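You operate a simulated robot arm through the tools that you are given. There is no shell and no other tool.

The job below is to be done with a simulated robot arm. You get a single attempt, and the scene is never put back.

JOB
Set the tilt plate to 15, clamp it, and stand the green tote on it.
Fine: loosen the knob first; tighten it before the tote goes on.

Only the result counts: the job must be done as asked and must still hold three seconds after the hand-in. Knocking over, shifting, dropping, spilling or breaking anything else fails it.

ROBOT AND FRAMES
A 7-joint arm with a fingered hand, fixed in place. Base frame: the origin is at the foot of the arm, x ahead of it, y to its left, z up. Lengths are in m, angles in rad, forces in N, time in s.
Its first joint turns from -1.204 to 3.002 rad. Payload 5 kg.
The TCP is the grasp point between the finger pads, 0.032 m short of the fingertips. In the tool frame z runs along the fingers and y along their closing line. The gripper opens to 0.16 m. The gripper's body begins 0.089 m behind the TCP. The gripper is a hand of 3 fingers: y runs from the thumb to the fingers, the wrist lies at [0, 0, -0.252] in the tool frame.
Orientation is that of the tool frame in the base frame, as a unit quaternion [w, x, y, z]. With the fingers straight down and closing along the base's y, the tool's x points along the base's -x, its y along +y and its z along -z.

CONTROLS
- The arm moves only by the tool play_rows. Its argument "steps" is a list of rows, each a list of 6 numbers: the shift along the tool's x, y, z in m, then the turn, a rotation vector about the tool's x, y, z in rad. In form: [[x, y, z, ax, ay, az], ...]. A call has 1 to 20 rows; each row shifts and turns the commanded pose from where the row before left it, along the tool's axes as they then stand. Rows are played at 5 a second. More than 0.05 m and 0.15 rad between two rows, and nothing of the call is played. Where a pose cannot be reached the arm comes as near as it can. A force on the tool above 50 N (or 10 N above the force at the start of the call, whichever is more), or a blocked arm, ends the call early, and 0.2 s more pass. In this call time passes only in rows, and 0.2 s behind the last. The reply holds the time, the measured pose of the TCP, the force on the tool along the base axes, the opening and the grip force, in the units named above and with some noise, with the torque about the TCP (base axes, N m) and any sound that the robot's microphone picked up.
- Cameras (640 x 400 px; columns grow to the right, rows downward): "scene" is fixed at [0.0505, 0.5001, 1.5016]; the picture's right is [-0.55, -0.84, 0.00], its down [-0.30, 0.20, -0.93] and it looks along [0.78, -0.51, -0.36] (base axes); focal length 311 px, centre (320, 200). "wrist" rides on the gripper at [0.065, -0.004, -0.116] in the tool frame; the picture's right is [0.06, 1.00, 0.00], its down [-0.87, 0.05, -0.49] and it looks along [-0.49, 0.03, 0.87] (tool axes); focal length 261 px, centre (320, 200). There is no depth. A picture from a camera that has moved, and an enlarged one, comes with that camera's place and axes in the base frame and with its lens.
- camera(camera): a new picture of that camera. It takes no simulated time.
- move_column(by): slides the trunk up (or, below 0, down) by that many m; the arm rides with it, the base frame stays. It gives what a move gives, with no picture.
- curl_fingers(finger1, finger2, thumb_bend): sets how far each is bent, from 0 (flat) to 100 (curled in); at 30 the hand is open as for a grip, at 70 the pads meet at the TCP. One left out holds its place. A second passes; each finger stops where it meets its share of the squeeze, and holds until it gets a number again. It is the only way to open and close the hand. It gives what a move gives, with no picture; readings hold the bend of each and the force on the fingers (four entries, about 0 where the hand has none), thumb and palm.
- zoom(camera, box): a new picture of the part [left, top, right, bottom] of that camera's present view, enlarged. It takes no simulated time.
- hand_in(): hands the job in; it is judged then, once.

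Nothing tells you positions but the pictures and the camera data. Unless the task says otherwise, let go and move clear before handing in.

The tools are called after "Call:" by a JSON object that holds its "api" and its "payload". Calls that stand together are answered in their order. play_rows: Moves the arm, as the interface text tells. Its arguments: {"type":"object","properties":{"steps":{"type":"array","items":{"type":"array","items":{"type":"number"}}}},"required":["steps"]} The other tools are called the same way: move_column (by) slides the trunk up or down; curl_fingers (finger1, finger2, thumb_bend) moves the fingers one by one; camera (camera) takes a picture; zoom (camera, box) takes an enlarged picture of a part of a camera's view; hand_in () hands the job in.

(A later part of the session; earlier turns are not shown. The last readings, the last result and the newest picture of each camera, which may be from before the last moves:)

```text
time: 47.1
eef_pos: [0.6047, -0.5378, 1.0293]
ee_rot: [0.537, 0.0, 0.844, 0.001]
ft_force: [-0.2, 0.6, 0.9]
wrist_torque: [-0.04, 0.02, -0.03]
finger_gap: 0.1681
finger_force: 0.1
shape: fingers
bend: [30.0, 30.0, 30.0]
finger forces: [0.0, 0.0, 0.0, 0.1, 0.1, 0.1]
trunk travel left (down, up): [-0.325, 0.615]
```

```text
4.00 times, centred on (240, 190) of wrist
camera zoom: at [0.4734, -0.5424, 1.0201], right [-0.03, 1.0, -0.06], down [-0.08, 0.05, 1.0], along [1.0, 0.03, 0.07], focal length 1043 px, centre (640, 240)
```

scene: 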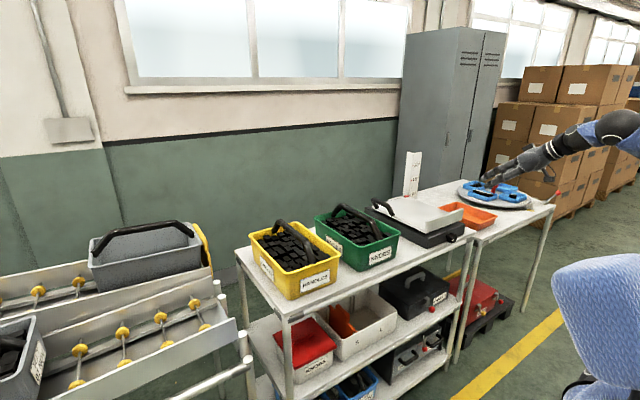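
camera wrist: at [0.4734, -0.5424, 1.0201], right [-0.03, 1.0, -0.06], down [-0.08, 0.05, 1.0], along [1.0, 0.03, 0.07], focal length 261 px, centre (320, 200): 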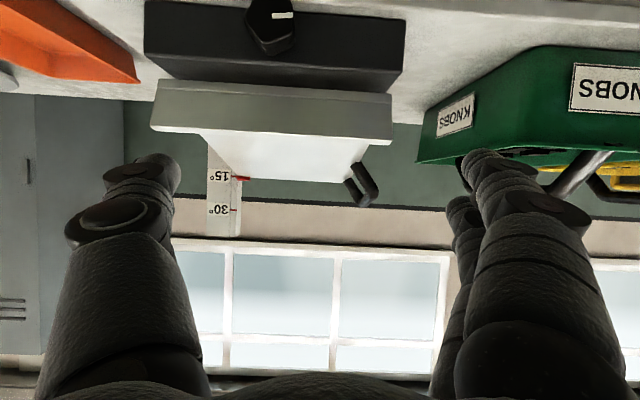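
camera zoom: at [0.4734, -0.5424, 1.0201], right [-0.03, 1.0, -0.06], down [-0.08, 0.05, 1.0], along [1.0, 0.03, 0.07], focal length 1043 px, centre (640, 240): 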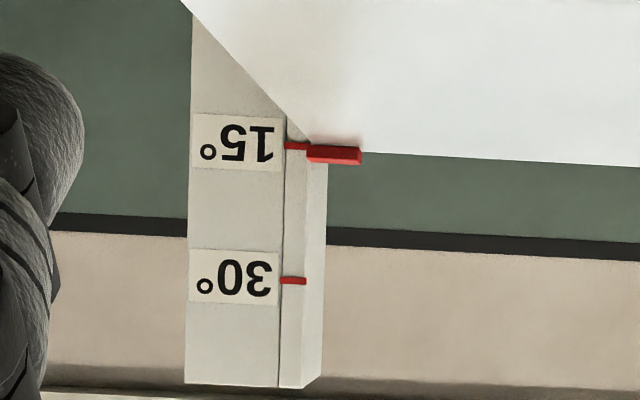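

With the camera level with the tick, the pointer's centre sits about 3–4 mm above the 15° tick, so the plate is at roughly 15.7°. I'll go back, re-grip the handle and lower the plate by about 0.7°.

Call:
{"api": "curl_fingers", "payload": {"finger1": 55, "finger2": 55, "thumb_bend": 55}}

Call:
{"api": "play_rows", "payload": {"steps": [[-0.0332, 0.0333, -0.0156, 0, 0, 0], [-0.0332, 0.0333, -0.0156, 0, 0, 0], [-0.0332, 0.0333, -0.0156, 0, 0, 0], [-0.02, 0, 0.044, 0, 0, 0], [-0.02, 0, 0.044, 0, 0, 0], [-0.02, 0, 0.044, 0, 0, 0], [0, 0, 0.04, 0, 0, 0], [0, 0, 0.04, 0, 0, 0], [0, 0, 0.04, 0, 0, 0], [0, 0, 0, 0, 0, 0]]}}

Call:
{"api": "camera", "payload": {"camera": "wrist"}}

```text
time: 48.1
eef_pos: [0.6054, -0.5387, 1.0284]
ee_rot: [0.536, 0.0, 0.844, 0.001]
ft_force: [-0.1, -0.2, 0.1]
wrist_torque: [0.01, -0.02, 0.01]
finger_gap: 0.0676
finger_force: 0.1
shape: fingers
bend: [55.0, 55.0, 55.0]
finger forces: [0.0, 0.0, 0.0, 0.1, 0.1, 0.1]
trunk travel left (down, up): [-0.325, 0.615]
```

```text
time: 50.4
eef_pos: [0.8634, -0.4392, 1.0866]
ee_rot: [0.536, -0.001, 0.844, 0.001]
ft_force: [0.9, 0.5, 0.4]
wrist_torque: [-0.02, -0.01, 0.01]
finger_gap: 0.0674
finger_force: 0.0
shape: fingers
bend: [55.0, 55.0, 55.0]
finger forces: [0.1, 0.0, 0.0, 0.1, 0.1, 0.0]
trunk travel left (down, up): [-0.325, 0.615]
```

```text
taken
camera wrist: at [0.7319, -0.4429, 1.077], right [-0.03, 1.0, -0.06], down [-0.07, 0.05, 1.0], along [1.0, 0.03, 0.07], focal length 261 px, centre (320, 200)
```

wrist: 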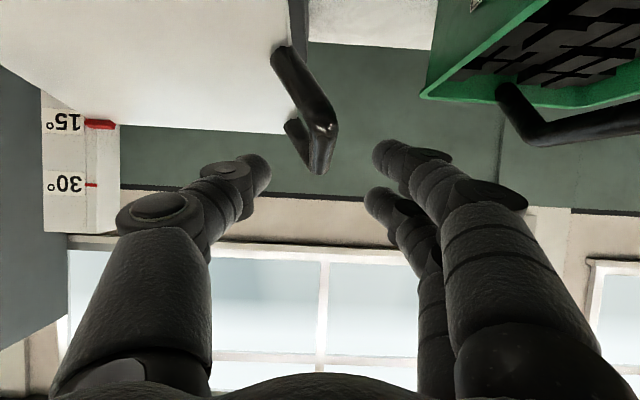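

The bar lines up between thumb and fingers again. I'll go in the last 0.1 m and close on it.

Call:
{"api": "play_rows", "payload": {"steps": [[0, 0, 0.035, 0, 0, 0], [0, 0, 0.035, 0, 0, 0], [0, 0, 0.03, 0, 0, 0], [0, 0, 0, 0, 0, 0]]}}

Call:
{"api": "zoom", "payload": {"camera": "wrist", "box": [0, 120, 80, 220]}}

Call:
{"api": "curl_fingers", "payload": {"finger1": 72, "finger2": 72, "thumb_bend": 72}}

Call:
{"api": "zoom", "payload": {"camera": "wrist", "box": [0, 120, 80, 220]}}

```text
time: 51.4
eef_pos: [0.9523, -0.4376, 1.0446]
ee_rot: [0.536, -0.001, 0.845, 0.001]
ft_force: [0.7, -1.6, -0.8]
wrist_torque: [0.01, 0.04, -0.01]
finger_gap: 0.0673
finger_force: 0.1
shape: fingers
bend: [55.0, 55.0, 55.0]
finger forces: [0.0, 0.0, 0.0, 0.0, 0.0, 0.0]
trunk travel left (down, up): [-0.325, 0.615]
```

```text
4.00 times, centred on (40, 170) of wrist
camera zoom: at [0.8209, -0.4423, 1.0347], right [-0.03, 1.0, -0.06], down [-0.08, 0.05, 1.0], along [1.0, 0.03, 0.07], focal length 1043 px, centre (1440, 320)
```

zoom: 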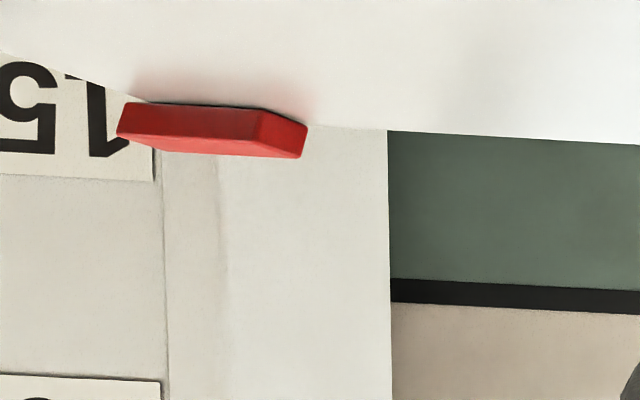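

```text
time: 52.4
eef_pos: [0.9535, -0.4381, 1.0433]
ee_rot: [0.536, 0.0, 0.844, 0.0]
ft_force: [5.8, 2.1, -4.4]
wrist_torque: [-0.06, 0.1, 0.1]
finger_gap: 0.0102
finger_force: 5.9
shape: fingers
bend: [72.0, 68.0, 69.0]
finger forces: [0.0, 7.4, 0.0, 0.0, 4.5, 0.0]
trunk travel left (down, up): [-0.325, 0.615]
```

```text
4.00 times, centred on (40, 170) of wrist
camera zoom: at [0.8213, -0.4423, 1.034], right [-0.03, 1.0, -0.06], down [-0.07, 0.05, 1.0], along [1.0, 0.03, 0.07], focal length 1043 px, centre (1440, 320)
```

zoom: 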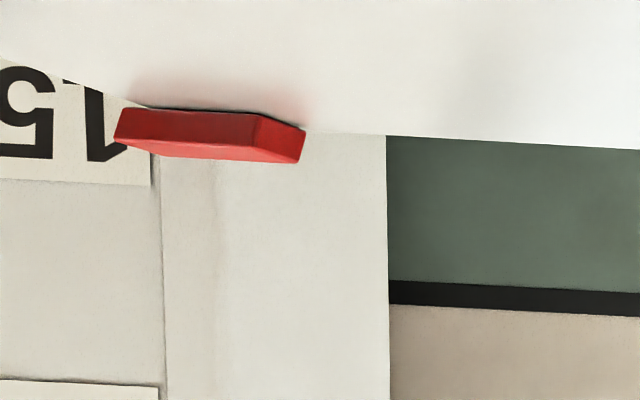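

Call:
{"api": "play_rows", "payload": {"steps": [[0.0018, 0, 0.0025, 0, 0.0125, 0], [0, 0, 0, 0, 0, 0]]}}

Call:
{"api": "zoom", "payload": {"camera": "wrist", "box": [0, 120, 80, 220]}}

```text
time: 53.0
eef_pos: [0.9534, -0.4378, 1.0412]
ee_rot: [0.531, -0.001, 0.847, 0.001]
ft_force: [2.7, 2.7, 1.9]
wrist_torque: [-0.03, -0.05, 0.14]
finger_gap: 0.0096
finger_force: 5.0
shape: fingers
bend: [72.0, 69.0, 70.0]
finger forces: [0.0, 6.2, 0.0, 0.0, 3.4, 0.1]
trunk travel left (down, up): [-0.325, 0.615]
```

```text
4.00 times, centred on (40, 170) of wrist
camera zoom: at [0.8215, -0.4422, 1.0336], right [-0.03, 1.0, -0.06], down [-0.06, 0.05, 1.0], along [1.0, 0.03, 0.06], focal length 1043 px, centre (1440, 320)
```

zoom: 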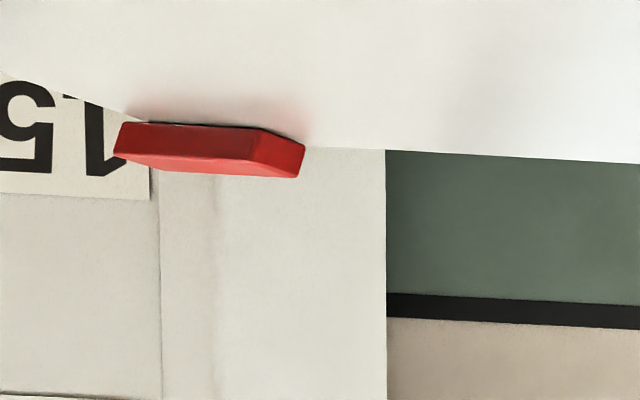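

The plate hasn't followed yet because the grip has some slack. I'll lower a little further in small steps.

Call:
{"api": "play_rows", "payload": {"steps": [[0.0018, 0, 0.0025, 0, 0.0125, 0], [0, 0, 0, 0, 0, 0]]}}

Call:
{"api": "zoom", "payload": {"camera": "wrist", "box": [0, 120, 80, 220]}}

```text
time: 53.5
eef_pos: [0.9555, -0.4373, 1.0377]
ee_rot: [0.525, -0.001, 0.851, 0.001]
ft_force: [-0.4, 4.2, -1.6]
wrist_torque: [-0.03, 0.04, 0.17]
finger_gap: 0.0072
finger_force: 3.3
shape: fingers
bend: [72.0, 70.0, 71.0]
finger forces: [0.1, 5.3, 0.0, 0.1, 1.7, 0.0]
trunk travel left (down, up): [-0.325, 0.615]
```

```text
4.00 times, centred on (40, 170) of wrist
camera zoom: at [0.8231, -0.4422, 1.0316], right [-0.03, 1.0, -0.06], down [-0.05, 0.05, 1.0], along [1.0, 0.03, 0.05], focal length 1043 px, centre (1440, 320)
```

zoom: 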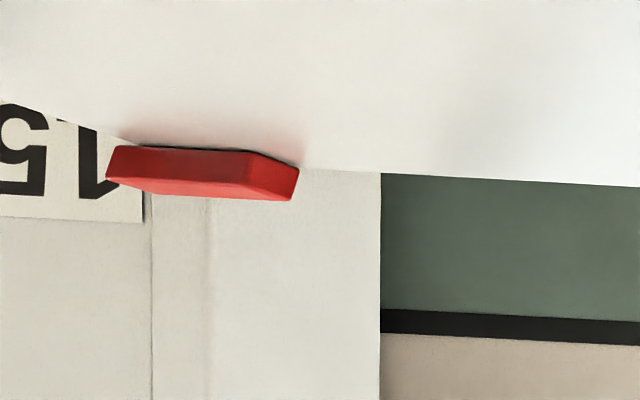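

The tips curl under the bar and don't transmit a downward push. I'll release, back off, and press the bar from above with closed fingertips instead.

Call:
{"api": "curl_fingers", "payload": {"finger1": 55, "finger2": 55, "thumb_bend": 55}}

Call:
{"api": "play_rows", "payload": {"steps": [[0, 0, -0.03, 0, 0, 0], [0, 0, -0.035, 0, 0, 0], [0, 0, -0.04, 0, 0, 0], [0, 0, -0.04, 0, 0, 0], [0, 0, 0, 0, 0, 0]]}}

Call:
{"api": "curl_fingers", "payload": {"finger1": 70, "finger2": 70, "thumb_bend": 70}}

Call:
{"api": "camera", "payload": {"camera": "wrist"}}

Call:
{"api": "zoom", "payload": {"camera": "scene", "box": [340, 130, 500, 250]}}

```text
time: 54.5
eef_pos: [0.9556, -0.4383, 1.0378]
ee_rot: [0.526, 0.0, 0.851, 0.0]
ft_force: [-0.4, -0.3, -0.1]
wrist_torque: [0.0, -0.02, 0.02]
finger_gap: 0.0662
finger_force: 0.0
shape: fingers
bend: [55.0, 55.0, 55.0]
finger forces: [0.0, 0.0, 0.0, 0.0, 0.0, 0.0]
trunk travel left (down, up): [-0.325, 0.615]
```

```text
time: 55.8
eef_pos: [0.8236, -0.4394, 1.1029]
ee_rot: [0.525, -0.001, 0.851, 0.002]
ft_force: [0.4, 0.1, 0.0]
wrist_torque: [0.0, 0.01, 0.01]
finger_gap: 0.0667
finger_force: 0.1
shape: fingers
bend: [55.0, 55.0, 55.0]
finger forces: [0.1, 0.0, 0.0, 0.0, 0.0, 0.0]
trunk travel left (down, up): [-0.325, 0.615]
```

```text
time: 56.8
eef_pos: [0.8233, -0.439, 1.1028]
ee_rot: [0.525, 0.0, 0.851, 0.001]
ft_force: [0.4, 0.1, -0.2]
wrist_torque: [-0.02, -0.01, 0.0]
finger_gap: 0.0127
finger_force: 0.1
shape: fingers
bend: [70.0, 70.0, 70.0]
finger forces: [0.0, 0.0, 0.0, 0.0, 0.0, 0.1]
trunk travel left (down, up): [-0.325, 0.615]
```

```text
taken
camera wrist: at [0.6917, -0.4438, 1.0973], right [-0.03, 1.0, -0.05], down [-0.05, 0.05, 1.0], along [1.0, 0.03, 0.05], focal length 261 px, centre (320, 200)
```

wrist: 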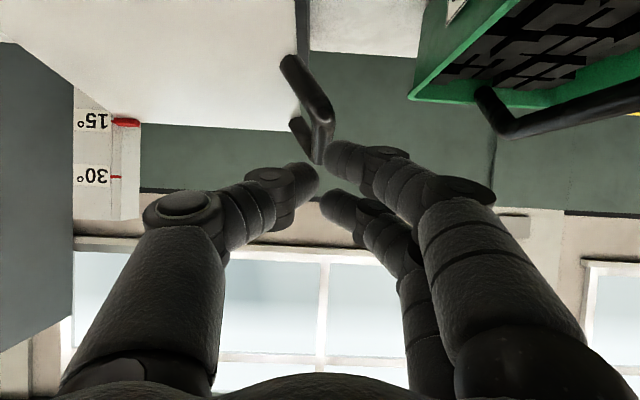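

```text
3.33 times, centred on (420, 190) of scene
camera zoom: at [0.0505, 0.5001, 1.5016], right [-0.55, -0.84, 0.0], down [-0.3, 0.2, -0.93], along [0.78, -0.51, -0.36], focal length 1038 px, centre (-13, 233)
```

zoom: 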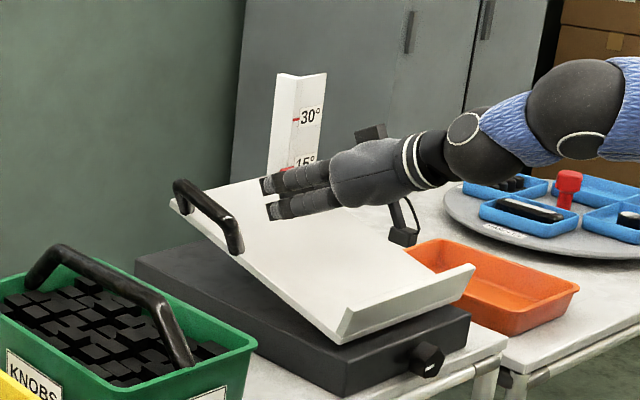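

Call:
{"api": "play_rows", "payload": {"steps": [[-0.022, -0.00275, 0.0315, 0, 0, 0], [-0.022, -0.00275, 0.0315, 0, 0, 0], [-0.022, -0.00275, 0.0315, 0, 0, 0], [-0.022, -0.00275, 0.0315, 0, 0, 0], [0, 0, 0, 0, 0, 0]]}}

Call:
{"api": "camera", "payload": {"camera": "wrist"}}

Call:
{"api": "zoom", "payload": {"camera": "scene", "box": [360, 150, 430, 215]}}

```text
time: 58.0
eef_pos: [0.9775, -0.4498, 1.1275]
ee_rot: [0.525, -0.002, 0.851, 0.001]
ft_force: [0.6, 0.1, 0.4]
wrist_torque: [-0.01, -0.03, -0.04]
finger_gap: 0.0124
finger_force: 0.1
shape: fingers
bend: [70.0, 70.0, 70.0]
finger forces: [0.1, 0.0, 0.0, 0.0, 0.0, 0.0]
trunk travel left (down, up): [-0.325, 0.615]
```

```text
taken
camera wrist: at [0.8456, -0.4549, 1.1206], right [-0.03, 1.0, -0.06], down [-0.05, 0.05, 1.0], along [1.0, 0.03, 0.05], focal length 261 px, centre (320, 200)
```

wrist: 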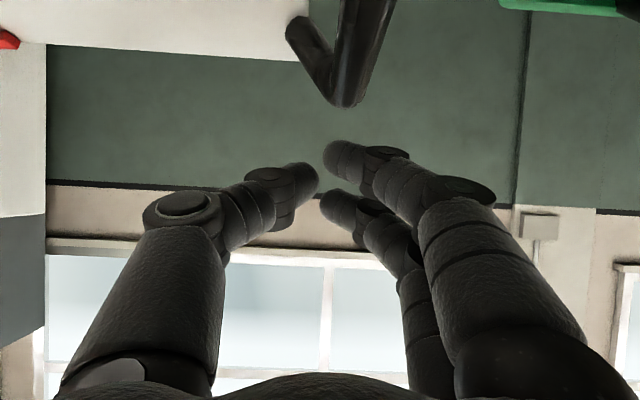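

```text
6.15 times, centred on (395, 182) of scene
camera zoom: at [0.0505, 0.5001, 1.5016], right [-0.55, -0.84, 0.0], down [-0.3, 0.2, -0.93], along [0.78, -0.51, -0.36], focal length 1916 px, centre (-142, 308)
```

zoom: 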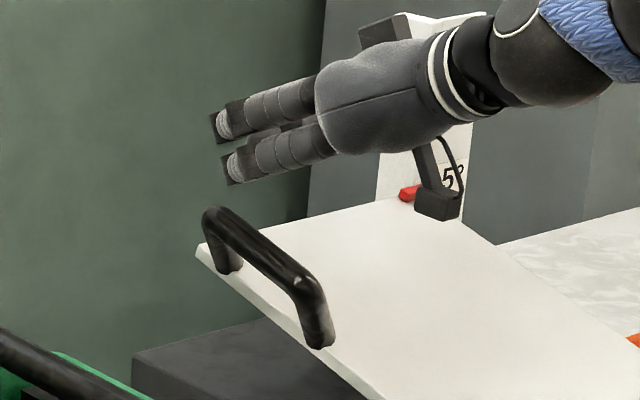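

The lower fingertip is right over the bar. I'll lower it in small steps until it touches.

Call:
{"api": "play_rows", "payload": {"steps": [[0.0036, 0, 0.0018, 0, 0, 0], [0.0036, 0, 0.0018, 0, 0, 0], [0.0036, 0, 0.0018, 0, 0, 0], [0.0036, 0, 0.0018, 0, 0, 0], [0, 0, 0, 0, 0, 0]]}}

Call:
{"api": "zoom", "payload": {"camera": "scene", "box": [360, 150, 430, 215]}}

Call:
{"api": "zoom", "payload": {"camera": "wrist", "box": [0, 0, 100, 80]}}

```text
time: 59.1
eef_pos: [0.9777, -0.4505, 1.1101]
ee_rot: [0.526, 0.001, 0.851, 0.0]
ft_force: [0.3, -0.1, -0.1]
wrist_torque: [0.02, 0.02, -0.02]
finger_gap: 0.0127
finger_force: 0.0
shape: fingers
bend: [70.0, 70.0, 70.0]
finger forces: [0.1, 0.1, 0.1, 0.1, 0.0, 0.0]
trunk travel left (down, up): [-0.325, 0.615]
```

```text
6.15 times, centred on (395, 182) of scene
camera zoom: at [0.0505, 0.5001, 1.5016], right [-0.55, -0.84, 0.0], down [-0.3, 0.2, -0.93], along [0.78, -0.51, -0.36], focal length 1916 px, centre (-142, 308)
```

zoom: 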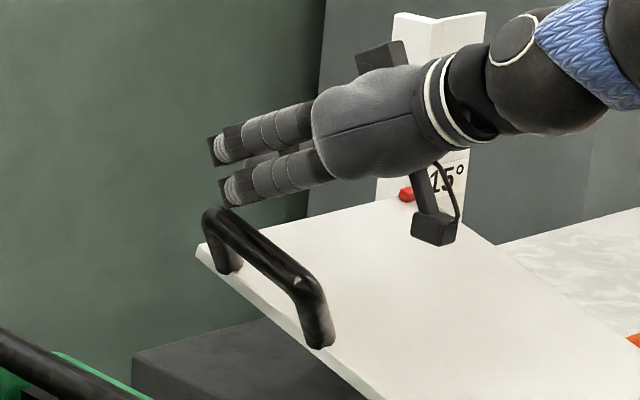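

```text
5.00 times, centred on (50, 40) of wrist
camera zoom: at [0.8458, -0.4542, 1.1037], right [-0.03, 1.0, -0.05], down [-0.05, 0.05, 1.0], along [1.0, 0.03, 0.05], focal length 1303 px, centre (1670, 1000)
```

zoom: 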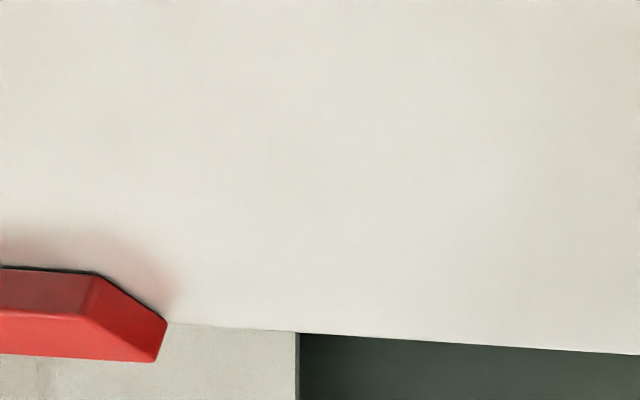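

Call:
{"api": "play_rows", "payload": {"steps": [[0.0018, 0, 0.0009, 0, 0, 0], [0.0018, 0, 0.0009, 0, 0, 0], [0.0018, 0, 0.0009, 0, 0, 0], [0, 0, 0, 0, 0, 0]]}}

Call:
{"api": "zoom", "payload": {"camera": "scene", "box": [400, 172, 416, 186]}}

```text
time: 60.1
eef_pos: [0.9769, -0.4507, 1.1029]
ee_rot: [0.525, 0.001, 0.851, 0.0]
ft_force: [0.6, 0.4, 0.6]
wrist_torque: [0.01, -0.04, -0.01]
finger_gap: 0.013
finger_force: 0.0
shape: fingers
bend: [70.0, 70.0, 70.0]
finger forces: [0.2, 0.1, 0.0, 0.0, 0.0, 0.1]
trunk travel left (down, up): [-0.325, 0.615]
```

```text
16.00 times, centred on (408, 179) of scene
camera zoom: at [0.0505, 0.5001, 1.5016], right [-0.55, -0.84, 0.0], down [-0.3, 0.2, -0.93], along [0.78, -0.51, -0.36], focal length 4980 px, centre (-1088, 536)
```

zoom: 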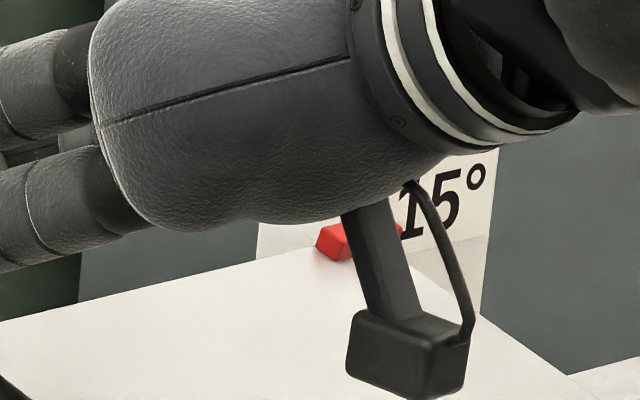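

Call:
{"api": "play_rows", "payload": {"steps": [[0.0009, 0, 0.00045, 0, 0, 0], [0.0009, 0, 0.00045, 0, 0, 0], [0, 0, 0, 0, 0, 0]]}}

Call:
{"api": "zoom", "payload": {"camera": "scene", "box": [400, 172, 416, 186]}}

Call:
{"api": "zoom", "payload": {"camera": "scene", "box": [370, 170, 410, 200]}}

```text
time: 61.0
eef_pos: [0.9762, -0.4508, 1.0997]
ee_rot: [0.525, 0.0, 0.851, 0.0]
ft_force: [1.5, -0.2, 1.1]
wrist_torque: [0.02, -0.02, -0.01]
finger_gap: 0.0122
finger_force: 0.0
shape: fingers
bend: [70.0, 70.0, 70.0]
finger forces: [0.8, 0.0, 0.0, 0.0, 0.0, 0.0]
trunk travel left (down, up): [-0.325, 0.615]
```

```text
16.00 times, centred on (408, 179) of scene
camera zoom: at [0.0505, 0.5001, 1.5016], right [-0.55, -0.84, 0.0], down [-0.3, 0.2, -0.93], along [0.78, -0.51, -0.36], focal length 4980 px, centre (-1088, 536)
```

zoom: 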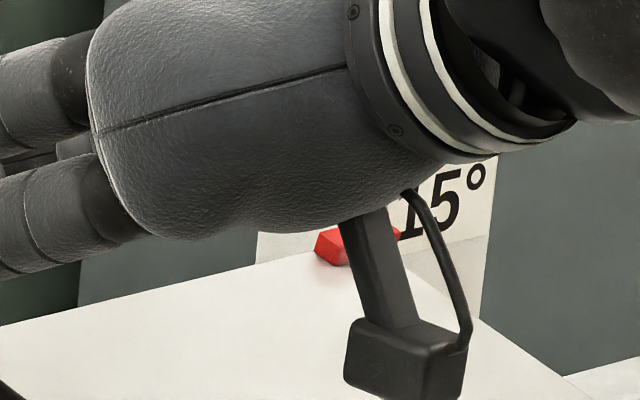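

```text
13.33 times, centred on (390, 185) of scene
camera zoom: at [0.0505, 0.5001, 1.5016], right [-0.55, -0.84, 0.0], down [-0.3, 0.2, -0.93], along [0.78, -0.51, -0.36], focal length 4150 px, centre (-613, 400)
```

zoom: 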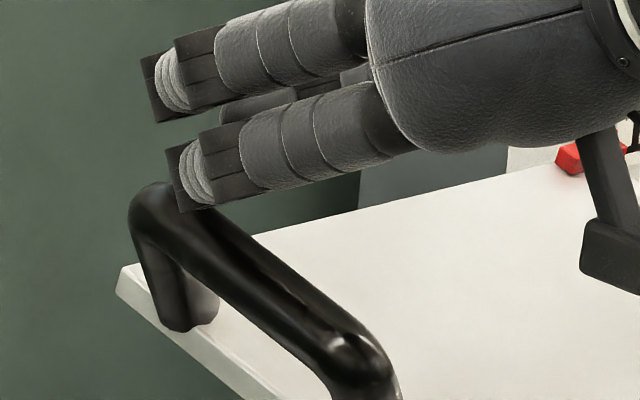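

The plate is moving down under a light touch of about 1–2 N. I'll press another 1.5 mm or so.

Call:
{"api": "play_rows", "payload": {"steps": [[0.0009, 0, 0.00045, 0, 0, 0], [0.00045, 0, 0.00022, 0, 0, 0], [0, 0, 0, 0, 0, 0]]}}

Call:
{"api": "zoom", "payload": {"camera": "scene", "box": [400, 172, 416, 186]}}

```text
time: 61.8
eef_pos: [0.9773, -0.4497, 1.1002]
ee_rot: [0.526, 0.0, 0.851, 0.001]
ft_force: [-0.6, -0.2, 1.5]
wrist_torque: [0.0, -0.03, 0.02]
finger_gap: 0.0122
finger_force: 0.8
shape: fingers
bend: [70.0, 70.0, 70.0]
finger forces: [1.1, 0.0, 0.0, 0.0, 0.1, 0.1]
trunk travel left (down, up): [-0.325, 0.615]
```

```text
16.00 times, centred on (408, 179) of scene
camera zoom: at [0.0505, 0.5001, 1.5016], right [-0.55, -0.84, 0.0], down [-0.3, 0.2, -0.93], along [0.78, -0.51, -0.36], focal length 4980 px, centre (-1088, 536)
```

zoom: 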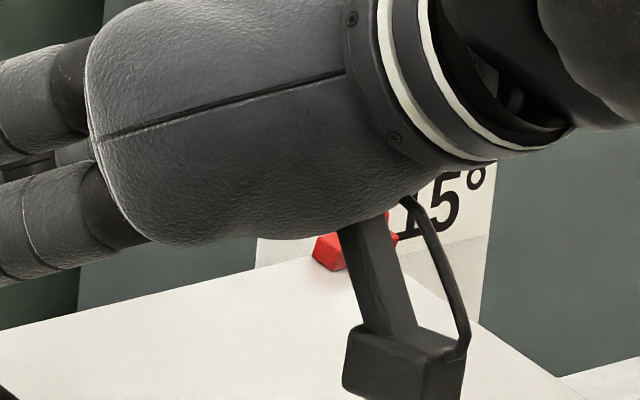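

I've now taken out about 0.65°. I'll lift off, back away and repeat the level reading.

Call:
{"api": "play_rows", "payload": {"steps": [[-0.0357, 0, -0.0179, 0, 0, 0], [0.01845, -0.01, -0.03674, 0, 0, 0], [0.01845, -0.01, -0.03674, 0, 0, 0], [0.01845, -0.01, -0.03674, 0, 0, 0], [0.01845, -0.01, -0.03674, 0, 0, 0], [0.01845, -0.01, -0.03674, 0, 0, 0], [0.01845, -0.01, -0.03674, 0, 0, 0], [0.01845, -0.01, -0.03674, 0, 0, 0], [0.01845, -0.01, -0.03674, 0, 0, 0], [0.01845, -0.01, -0.03674, 0, 0, 0], [0.0346, 0, 0.0174, 0, 0, 0], [0.0346, 0, 0.0174, 0, 0, 0], [0.0346, 0, 0.0174, 0, 0, 0], [0, 0, 0, 0, 0, 0]]}}

Call:
{"api": "curl_fingers", "payload": {"finger1": 30, "finger2": 30, "thumb_bend": 30}}

Call:
{"api": "camera", "payload": {"camera": "wrist"}}

```text
time: 64.8
eef_pos: [0.607, -0.5398, 1.0223]
ee_rot: [0.525, 0.001, 0.851, 0.0]
ft_force: [-0.2, 0.3, 0.2]
wrist_torque: [0.0, 0.03, -0.02]
finger_gap: 0.0122
finger_force: 0.0
shape: fingers
bend: [70.0, 70.0, 70.0]
finger forces: [0.1, 0.0, 0.1, 0.0, 0.1, 0.1]
trunk travel left (down, up): [-0.325, 0.615]
```

```text
time: 65.8
eef_pos: [0.6079, -0.5406, 1.022]
ee_rot: [0.526, 0.0, 0.85, 0.001]
ft_force: [0.1, 1.0, 0.6]
wrist_torque: [0.0, 0.0, -0.03]
finger_gap: 0.1673
finger_force: 0.1
shape: fingers
bend: [30.0, 30.0, 30.0]
finger forces: [0.1, 0.0, 0.0, 0.0, 0.1, 0.1]
trunk travel left (down, up): [-0.325, 0.615]
```

```text
taken
camera wrist: at [0.4758, -0.544, 1.0163], right [-0.03, 1.0, -0.05], down [-0.05, 0.05, 1.0], along [1.0, 0.03, 0.05], focal length 261 px, centre (320, 200)
```

wrist: 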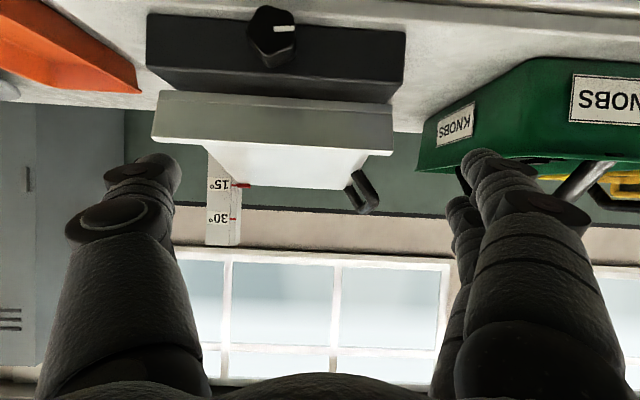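

Call:
{"api": "zoom", "payload": {"camera": "wrist", "box": [224, 173, 264, 198]}}

Call:
{"api": "zoom", "payload": {"camera": "scene", "box": [404, 170, 420, 184]}}

```text
16.00 times, centred on (244, 186) of wrist
camera zoom: at [0.4758, -0.544, 1.0163], right [-0.03, 1.0, -0.05], down [-0.05, 0.05, 1.0], along [1.0, 0.03, 0.05], focal length 4170 px, centre (1536, 432)
```

zoom: 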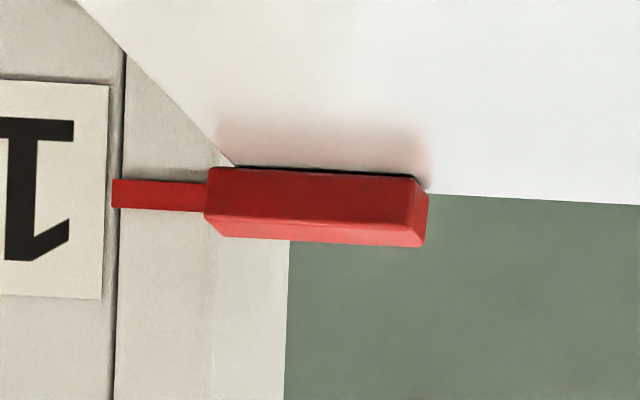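

```text
16.00 times, centred on (412, 177) of scene
camera zoom: at [0.0505, 0.5001, 1.5016], right [-0.55, -0.84, 0.0], down [-0.3, 0.2, -0.93], along [0.78, -0.51, -0.36], focal length 4980 px, centre (-1152, 568)
```

zoom: 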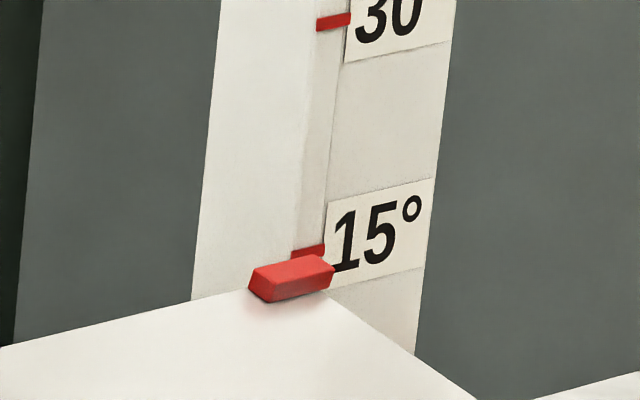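

The pointer is now centred on the 15° tick to within about 0.1°. Next I'll tighten the knob by raising the hand, levelling it, rolling it to match the knob's present angle, and lowering the trunk to knob height.

Call:
{"api": "play_rows", "payload": {"steps": [[-0.0334, -0.0116, -0.0255, 0, 0, 0], [-0.0334, -0.0116, -0.0255, 0, 0, 0], [-0.0334, -0.0116, -0.0255, 0, 0, 0], [-0.0334, -0.0116, -0.0255, 0, 0, 0], [0, 0, 0, 0, -0.116, 0], [0, 0, 0, 0, -0.116, 0], [0, 0, 0, 0, -0.116, 0], [0, 0, 0, 0, -0.116, 0], [0, 0, 0, 0, 0, -0.122], [0, 0, 0, 0, 0, -0.122], [0, 0, 0, 0, 0, 0]]}}

Call:
{"api": "move_column", "payload": {"by": -0.3}}

Call:
{"api": "curl_fingers", "payload": {"finger1": 55, "finger2": 55, "thumb_bend": 55}}

Call:
{"api": "camera", "payload": {"camera": "wrist"}}

Call:
{"api": "zoom", "payload": {"camera": "scene", "box": [430, 215, 490, 255]}}

```text
time: 68.2
eef_pos: [0.5761, -0.5879, 1.187]
ee_rot: [0.702, -0.086, 0.702, -0.086]
ft_force: [-0.5, -0.3, 0.7]
wrist_torque: [0.02, 0.01, 0.04]
finger_gap: 0.1679
finger_force: 0.0
shape: fingers
bend: [30.0, 30.0, 30.0]
finger forces: [0.0, 0.1, 0.0, 0.0, 0.1, 0.1]
trunk travel left (down, up): [-0.325, 0.615]
```

```text
time: 71.2
eef_pos: [0.5761, -0.587, 0.8875]
ee_rot: [0.702, -0.087, 0.702, -0.085]
ft_force: [-0.5, -0.1, 0.0]
wrist_torque: [0.03, 0.0, -0.01]
finger_gap: 0.1679
finger_force: 0.0
shape: fingers
bend: [30.0, 30.0, 30.0]
finger forces: [0.0, 0.0, 0.1, 0.0, 0.1, 0.0]
trunk travel left (down, up): [-0.025, 0.915]
```

```text
time: 72.2
eef_pos: [0.5764, -0.5864, 0.887]
ee_rot: [0.702, -0.086, 0.702, -0.084]
ft_force: [-0.4, 0.0, -0.3]
wrist_torque: [-0.04, 0.02, -0.01]
finger_gap: 0.0676
finger_force: 0.0
shape: fingers
bend: [55.0, 55.0, 55.0]
finger forces: [0.0, 0.1, 0.0, 0.0, 0.0, 0.0]
trunk travel left (down, up): [-0.025, 0.915]
```

```text
taken
camera wrist: at [0.4608, -0.6068, 0.8255], right [0.0, 0.95, -0.3], down [-0.49, 0.26, 0.83], along [0.87, 0.15, 0.47], focal length 261 px, centre (320, 200)
```

wrist: 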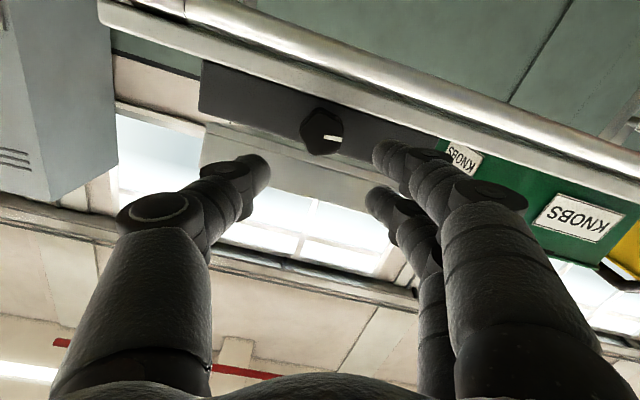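

```text
10.00 times, centred on (460, 235) of scene
camera zoom: at [0.0505, 0.5001, 1.5016], right [-0.55, -0.84, 0.0], down [-0.3, 0.2, -0.93], along [0.78, -0.51, -0.36], focal length 3113 px, centre (-1080, -150)
```

zoom: 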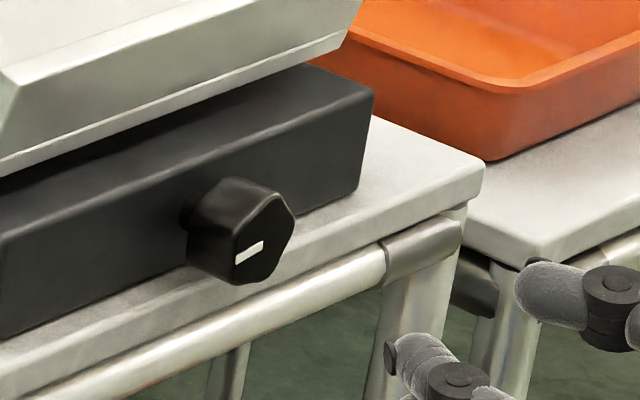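

The hand is rolled to -14°, matching the knob. I'll centre it on the axis and advance onto the knob's front.

Call:
{"api": "play_rows", "payload": {"steps": [[-0.0029, -0.0022, 0.03, 0, 0, 0], [0, 0, 0.03, 0, 0, 0], [0, 0, 0.02, 0, 0, 0], [0, 0, 0.009, 0, 0, 0], [0, 0, 0.005, 0, 0, 0], [0, 0, 0, 0, 0, 0]]}}

Call:
{"api": "zoom", "payload": {"camera": "wrist", "box": [220, 80, 440, 260]}}

Call:
{"api": "zoom", "payload": {"camera": "scene", "box": [430, 215, 490, 255]}}

```text
time: 73.5
eef_pos: [0.67, -0.5879, 0.8897]
ee_rot: [0.702, -0.087, 0.702, -0.086]
ft_force: [0.2, 0.5, 0.0]
wrist_torque: [-0.04, -0.01, -0.01]
finger_gap: 0.0675
finger_force: 0.0
shape: fingers
bend: [55.0, 55.0, 55.0]
finger forces: [0.0, 0.1, 0.1, 0.0, 0.0, 0.0]
trunk travel left (down, up): [-0.025, 0.915]
```

```text
2.22 times, centred on (330, 170) of wrist
camera zoom: at [0.5548, -0.6081, 0.8287], right [0.0, 0.95, -0.3], down [-0.49, 0.26, 0.83], along [0.87, 0.15, 0.47], focal length 579 px, centre (298, 267)
```

zoom: 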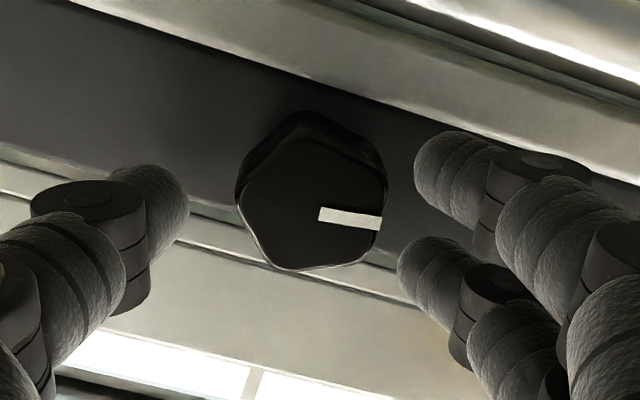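

```text
10.00 times, centred on (460, 235) of scene
camera zoom: at [0.0505, 0.5001, 1.5016], right [-0.55, -0.84, 0.0], down [-0.3, 0.2, -0.93], along [0.78, -0.51, -0.36], focal length 3113 px, centre (-1080, -150)
```

zoom: 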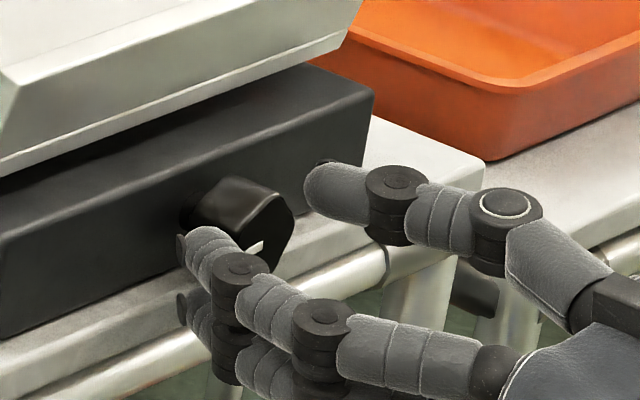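

The knob sits about 3–4 mm toward the fingers, so I'll shift the hand 3 mm that way and then close.

Call:
{"api": "play_rows", "payload": {"steps": [[0, 0.003, 0.001, 0, 0, 0], [0, 0, 0, 0, 0, 0]]}}

Call:
{"api": "curl_fingers", "payload": {"finger1": 70, "finger2": 70, "thumb_bend": 70}}

Call:
{"api": "zoom", "payload": {"camera": "wrist", "box": [220, 80, 440, 260]}}

```text
time: 74.2
eef_pos: [0.67, -0.586, 0.8901]
ee_rot: [0.702, -0.086, 0.702, -0.085]
ft_force: [0.7, -0.2, -0.1]
wrist_torque: [0.0, 0.05, 0.0]
finger_gap: 0.0678
finger_force: 0.2
shape: fingers
bend: [55.0, 55.0, 55.0]
finger forces: [0.0, 0.0, 0.1, 0.0, 0.1, 0.0]
trunk travel left (down, up): [-0.025, 0.915]
```

```text
time: 75.2
eef_pos: [0.6707, -0.5854, 0.8906]
ee_rot: [0.702, -0.087, 0.702, -0.085]
ft_force: [4.1, 0.7, 1.0]
wrist_torque: [-0.02, -0.06, 0.03]
finger_gap: 0.0414
finger_force: 13.4
shape: fingers
bend: [62.0, 63.0, 65.0]
finger forces: [6.5, 6.7, 0.0, 0.1, 12.6, 0.1]
trunk travel left (down, up): [-0.025, 0.915]
```

```text
2.22 times, centred on (330, 170) of wrist
camera zoom: at [0.5556, -0.6053, 0.8281], right [0.0, 0.95, -0.3], down [-0.49, 0.26, 0.83], along [0.87, 0.15, 0.47], focal length 579 px, centre (298, 267)
```

zoom: 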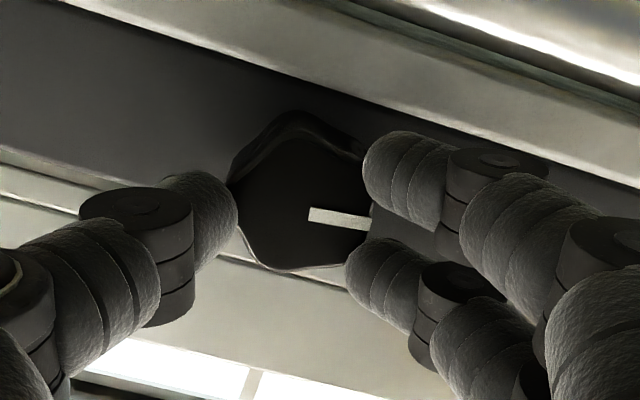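

It's a balanced grip. I'll turn clockwise (+az) to tighten.

Call:
{"api": "play_rows", "payload": {"steps": [[0.0001, 0, 0, 0, 0, 0.1], [0.0001, 0, 0, 0, 0, 0.1], [0.0001, 0, 0, 0, 0, 0.1], [0.0001, 0, 0, 0, 0, 0.1], [0.0001, 0, 0, 0, 0, 0.1]]}}

Call:
{"api": "zoom", "payload": {"camera": "wrist", "box": [220, 80, 440, 260]}}

```text
time: 76.3
eef_pos: [0.6705, -0.5853, 0.8892]
ee_rot: [0.701, 0.091, 0.701, 0.091]
ft_force: [5.5, -2.1, 2.0]
wrist_torque: [-0.02, -0.05, -0.06]
finger_gap: 0.0412
finger_force: 12.8
shape: fingers
bend: [63.0, 63.0, 65.0]
finger forces: [6.1, 6.4, 0.1, 0.0, 13.5, 0.1]
trunk travel left (down, up): [-0.025, 0.915]
```

```text
2.22 times, centred on (330, 170) of wrist
camera zoom: at [0.5555, -0.5732, 0.8258], right [0.0, 0.98, 0.2], down [-0.49, -0.17, 0.85], along [0.87, -0.1, 0.48], focal length 579 px, centre (298, 267)
```

zoom: 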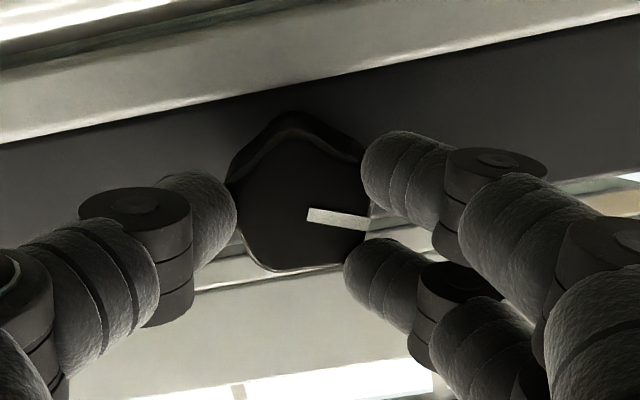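

The knob follows the hand without slipping, so I'll continue clockwise.

Call:
{"api": "play_rows", "payload": {"steps": [[0.0001, 0, 0, 0, 0, 0.1], [0.0001, 0, 0, 0, 0, 0.1], [0.0001, 0, 0, 0, 0, 0.1], [0.0001, 0, 0, 0, 0, 0.1], [0.0001, 0, 0, 0, 0, 0.1], [0.0001, 0, 0, 0, 0, 0.1], [0.0001, 0, 0, 0, 0, 0.1]]}}

Call:
{"api": "zoom", "payload": {"camera": "wrist", "box": [220, 80, 440, 260]}}

Call:
{"api": "zoom", "payload": {"camera": "scene", "box": [430, 215, 490, 255]}}

```text
time: 78.0
eef_pos: [0.6706, -0.5862, 0.8886]
ee_rot: [0.627, 0.326, 0.627, 0.326]
ft_force: [1.0, -6.8, 1.2]
wrist_torque: [-0.02, 0.05, -0.19]
finger_gap: 0.0409
finger_force: 14.4
shape: fingers
bend: [63.0, 64.0, 65.0]
finger forces: [5.8, 6.8, 0.1, 0.0, 16.4, 0.0]
trunk travel left (down, up): [-0.025, 0.915]
```

```text
2.22 times, centred on (330, 170) of wrist
camera zoom: at [0.5558, -0.5347, 0.8487], right [0.0, 0.62, 0.78], down [-0.49, -0.68, 0.54], along [0.87, -0.38, 0.31], focal length 579 px, centre (298, 267)
```

zoom: 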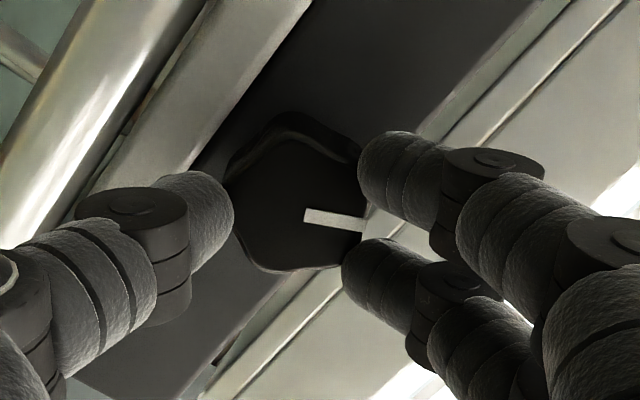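

```text
10.00 times, centred on (460, 235) of scene
camera zoom: at [0.0505, 0.5001, 1.5016], right [-0.55, -0.84, 0.0], down [-0.3, 0.2, -0.93], along [0.78, -0.51, -0.36], focal length 3113 px, centre (-1080, -150)
```

zoom: 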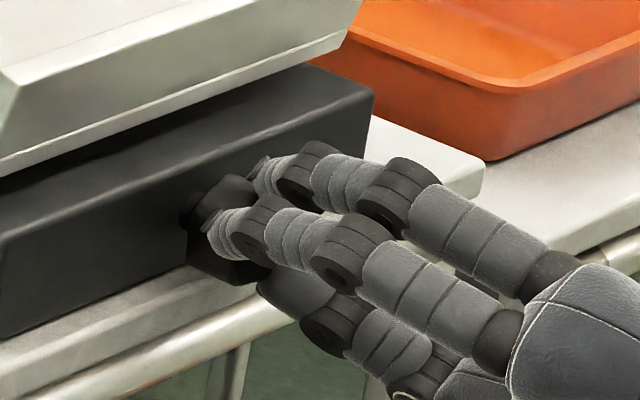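

About 69° is done with no slip, and the mark is moving back toward 12 o'clock. I'll nudge 1 mm toward +Y to relieve the side force and continue.

Call:
{"api": "play_rows", "payload": {"steps": [[0.0009, 0.0006, 0, 0, 0, 0.1], [0.0001, 0, 0, 0, 0, 0.1], [0.0001, 0, 0, 0, 0, 0.1], [0.0001, 0, 0, 0, 0, 0.1], [0.0001, 0, 0, 0, 0, 0.1], [0.0001, 0, 0, 0, 0, 0.1]]}}

Call:
{"api": "zoom", "payload": {"camera": "wrist", "box": [220, 80, 440, 260]}}

```text
time: 79.3
eef_pos: [0.6719, -0.5839, 0.8882]
ee_rot: [0.503, 0.496, 0.503, 0.498]
ft_force: [-7.0, -10.4, -2.7]
wrist_torque: [-0.35, 0.26, -0.29]
finger_gap: 0.0395
finger_force: 18.0
shape: fingers
bend: [64.0, 64.0, 65.0]
finger forces: [8.0, 9.2, 0.0, 0.0, 18.6, 0.0]
trunk travel left (down, up): [-0.025, 0.915]
```

```text
2.22 times, centred on (330, 170) of wrist
camera zoom: at [0.5554, -0.519, 0.884], right [0.0, 0.07, 1.0], down [-0.49, -0.87, 0.06], along [0.87, -0.49, 0.04], focal length 579 px, centre (298, 267)
```

zoom: 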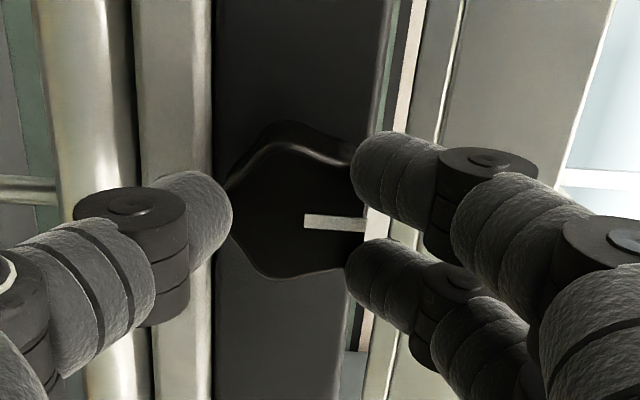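

The resisting torque is now -0.35 N·m and the mark is back near 12 o'clock. I'll turn a little further to make it firm.

Call:
{"api": "play_rows", "payload": {"steps": [[0, 0, 0, 0, 0, 0.06], [0, 0, 0, 0, 0, 0.06], [0, 0, 0, 0, 0, 0]]}}

Call:
{"api": "zoom", "payload": {"camera": "wrist", "box": [220, 80, 440, 260]}}

```text
time: 80.2
eef_pos: [0.6698, -0.5834, 0.8893]
ee_rot: [0.472, 0.525, 0.474, 0.526]
ft_force: [-7.1, 4.1, -2.1]
wrist_torque: [-0.38, 0.16, 0.09]
finger_gap: 0.0379
finger_force: 18.0
shape: fingers
bend: [65.0, 64.0, 65.0]
finger forces: [10.9, 7.7, 0.0, 0.1, 17.3, 0.0]
trunk travel left (down, up): [-0.025, 0.915]
```

```text
2.22 times, centred on (330, 170) of wrist
camera zoom: at [0.5555, -0.5178, 0.8923], right [0.0, -0.04, 1.0], down [-0.49, -0.87, -0.04], along [0.87, -0.49, -0.02], focal length 579 px, centre (298, 267)
```

zoom: 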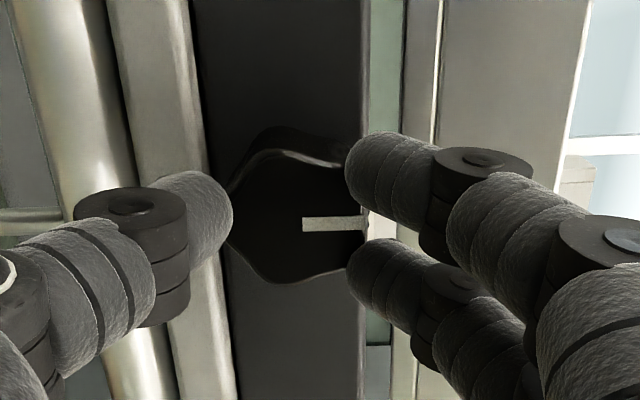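

The knob is a few degrees past its original tight position and resisting firmly. I'll let go, back away, and check the mark and the plate angle.

Call:
{"api": "curl_fingers", "payload": {"finger1": 55, "finger2": 55, "thumb_bend": 55}}

Call:
{"api": "play_rows", "payload": {"steps": [[0, 0, -0.03, 0, 0, 0], [0, 0, -0.03, 0, 0, 0], [0, 0, -0.035, 0, 0, 0], [0, 0, 0, 0, 0, 0]]}}

Call:
{"api": "zoom", "payload": {"camera": "wrist", "box": [240, 60, 420, 200]}}

Call:
{"api": "zoom", "payload": {"camera": "scene", "box": [430, 215, 490, 255]}}

Call:
{"api": "zoom", "payload": {"camera": "scene", "box": [404, 170, 420, 184]}}

```text
time: 81.2
eef_pos: [0.6712, -0.5845, 0.8886]
ee_rot: [0.473, 0.526, 0.472, 0.526]
ft_force: [0.2, 0.5, -0.2]
wrist_torque: [0.0, -0.04, -0.01]
finger_gap: 0.0665
finger_force: 0.1
shape: fingers
bend: [55.0, 55.0, 55.0]
finger forces: [0.1, 0.1, 0.1, 0.0, 0.0, 0.0]
trunk travel left (down, up): [-0.025, 0.915]
```

```text
time: 82.2
eef_pos: [0.5738, -0.5819, 0.8913]
ee_rot: [0.473, 0.526, 0.472, 0.526]
ft_force: [-0.5, 0.2, -0.2]
wrist_torque: [-0.03, 0.06, -0.02]
finger_gap: 0.0666
finger_force: 0.0
shape: fingers
bend: [55.0, 55.0, 55.0]
finger forces: [0.1, 0.1, 0.0, 0.0, 0.0, 0.0]
trunk travel left (down, up): [-0.025, 0.915]
```

```text
2.86 times, centred on (330, 130) of wrist
camera zoom: at [0.4596, -0.5175, 0.893], right [0.0, -0.04, 1.0], down [-0.49, -0.87, -0.04], along [0.87, -0.49, -0.02], focal length 745 px, centre (291, 400)
```

zoom: 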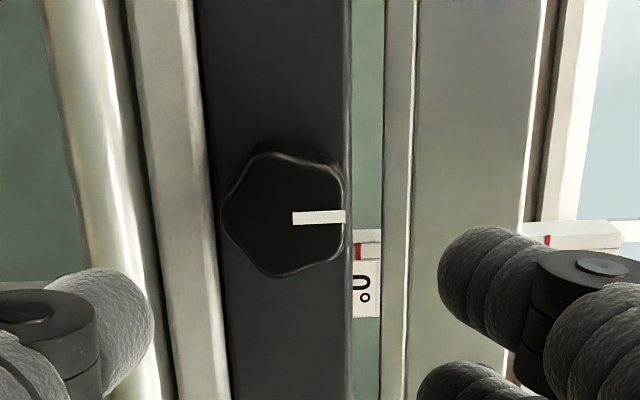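

```text
10.00 times, centred on (460, 235) of scene
camera zoom: at [0.0505, 0.5001, 1.5016], right [-0.55, -0.84, 0.0], down [-0.3, 0.2, -0.93], along [0.78, -0.51, -0.36], focal length 3113 px, centre (-1080, -150)
```

zoom: 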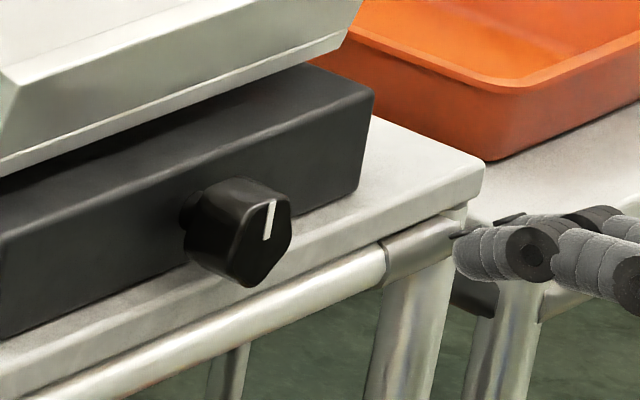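

```text
16.00 times, centred on (412, 177) of scene
camera zoom: at [0.0505, 0.5001, 1.5016], right [-0.55, -0.84, 0.0], down [-0.3, 0.2, -0.93], along [0.78, -0.51, -0.36], focal length 4980 px, centre (-1152, 568)
```

zoom: 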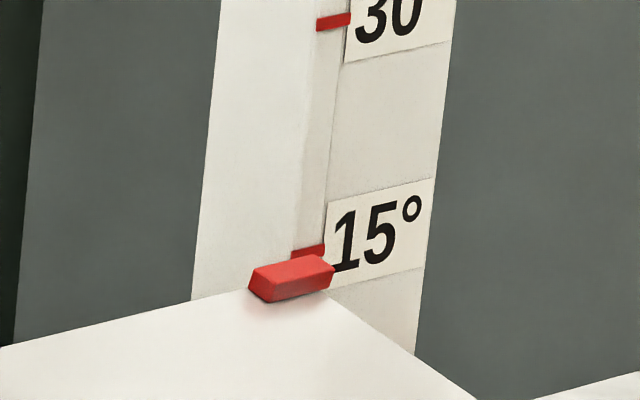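

The knob's mark is back at 12 o'clock, the same as its original tight position, and the pointer hasn't moved off 15°. Next is the green tote: I'll raise the trunk and turn the hand to point down with a 30° outward tilt.

Call:
{"api": "move_column", "payload": {"by": 0.4}}

Call:
{"api": "play_rows", "payload": {"steps": [[0, 0, 0, 0, 0, -0.14], [0, 0, 0, 0, 0, -0.14], [0, 0, 0, 0, 0, -0.14], [0, 0, 0, 0, 0, -0.14], [0, 0, 0, 0, 0, -0.14], [0, 0, 0, 0, 0, -0.14], [0, 0, 0, 0, 0, -0.14], [0, 0, 0, 0, 0, -0.14], [0, 0, 0, 0, 0, -0.14], [0, 0, 0, 0, 0, -0.14], [0, 0, 0, 0, 0, -0.14], [0, 0, 0, 0, 0, -0.135], [0, 0, 0, 0, 0, 0]]}}

Call:
{"api": "play_rows", "payload": {"steps": [[0, 0, 0, 0, 0.131, 0], [0, 0, 0, 0, 0.131, 0], [0, 0, 0, 0, 0.131, 0], [0, 0, 0, 0, 0.131, 0], [0, 0, 0, 0, 0.131, 0], [0, 0, 0, 0, 0.131, 0], [0, 0, 0, 0, 0.131, 0], [0, 0, 0, 0, 0.131, 0], [0, 0, 0, 0, 0, 0]]}}

Call:
{"api": "camera", "payload": {"camera": "scene"}}

```text
time: 86.0
eef_pos: [0.5761, -0.5823, 1.2896]
ee_rot: [0.472, 0.526, 0.473, 0.526]
ft_force: [0.2, 0.0, -0.1]
wrist_torque: [0.0, 0.0, 0.0]
finger_gap: 0.0667
finger_force: 0.1
shape: fingers
bend: [55.0, 55.0, 55.0]
finger forces: [0.0, 0.1, 0.0, 0.1, 0.0, 0.0]
trunk travel left (down, up): [-0.425, 0.515]
```

```text
time: 88.8
eef_pos: [0.5759, -0.5824, 1.2897]
ee_rot: [0.707, 0.001, 0.707, 0.001]
ft_force: [-1.1, -0.5, 0.2]
wrist_torque: [0.0, -0.02, -0.01]
finger_gap: 0.0664
finger_force: 0.0
shape: fingers
bend: [55.0, 55.0, 55.0]
finger forces: [0.1, 0.0, 0.0, 0.0, 0.1, 0.0]
trunk travel left (down, up): [-0.425, 0.515]
```

```text
time: 90.8
eef_pos: [0.5752, -0.5835, 1.2901]
ee_rot: [0.258, 0.0, 0.966, 0.001]
ft_force: [0.3, 0.6, -0.3]
wrist_torque: [0.0, -0.03, 0.01]
finger_gap: 0.0668
finger_force: 0.2
shape: fingers
bend: [55.0, 55.0, 55.0]
finger forces: [0.0, 0.1, 0.1, 0.0, 0.0, 0.0]
trunk travel left (down, up): [-0.425, 0.515]
```

```text
taken
```

scene: 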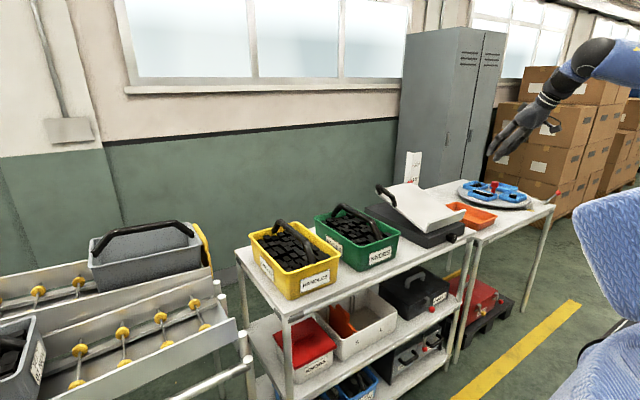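

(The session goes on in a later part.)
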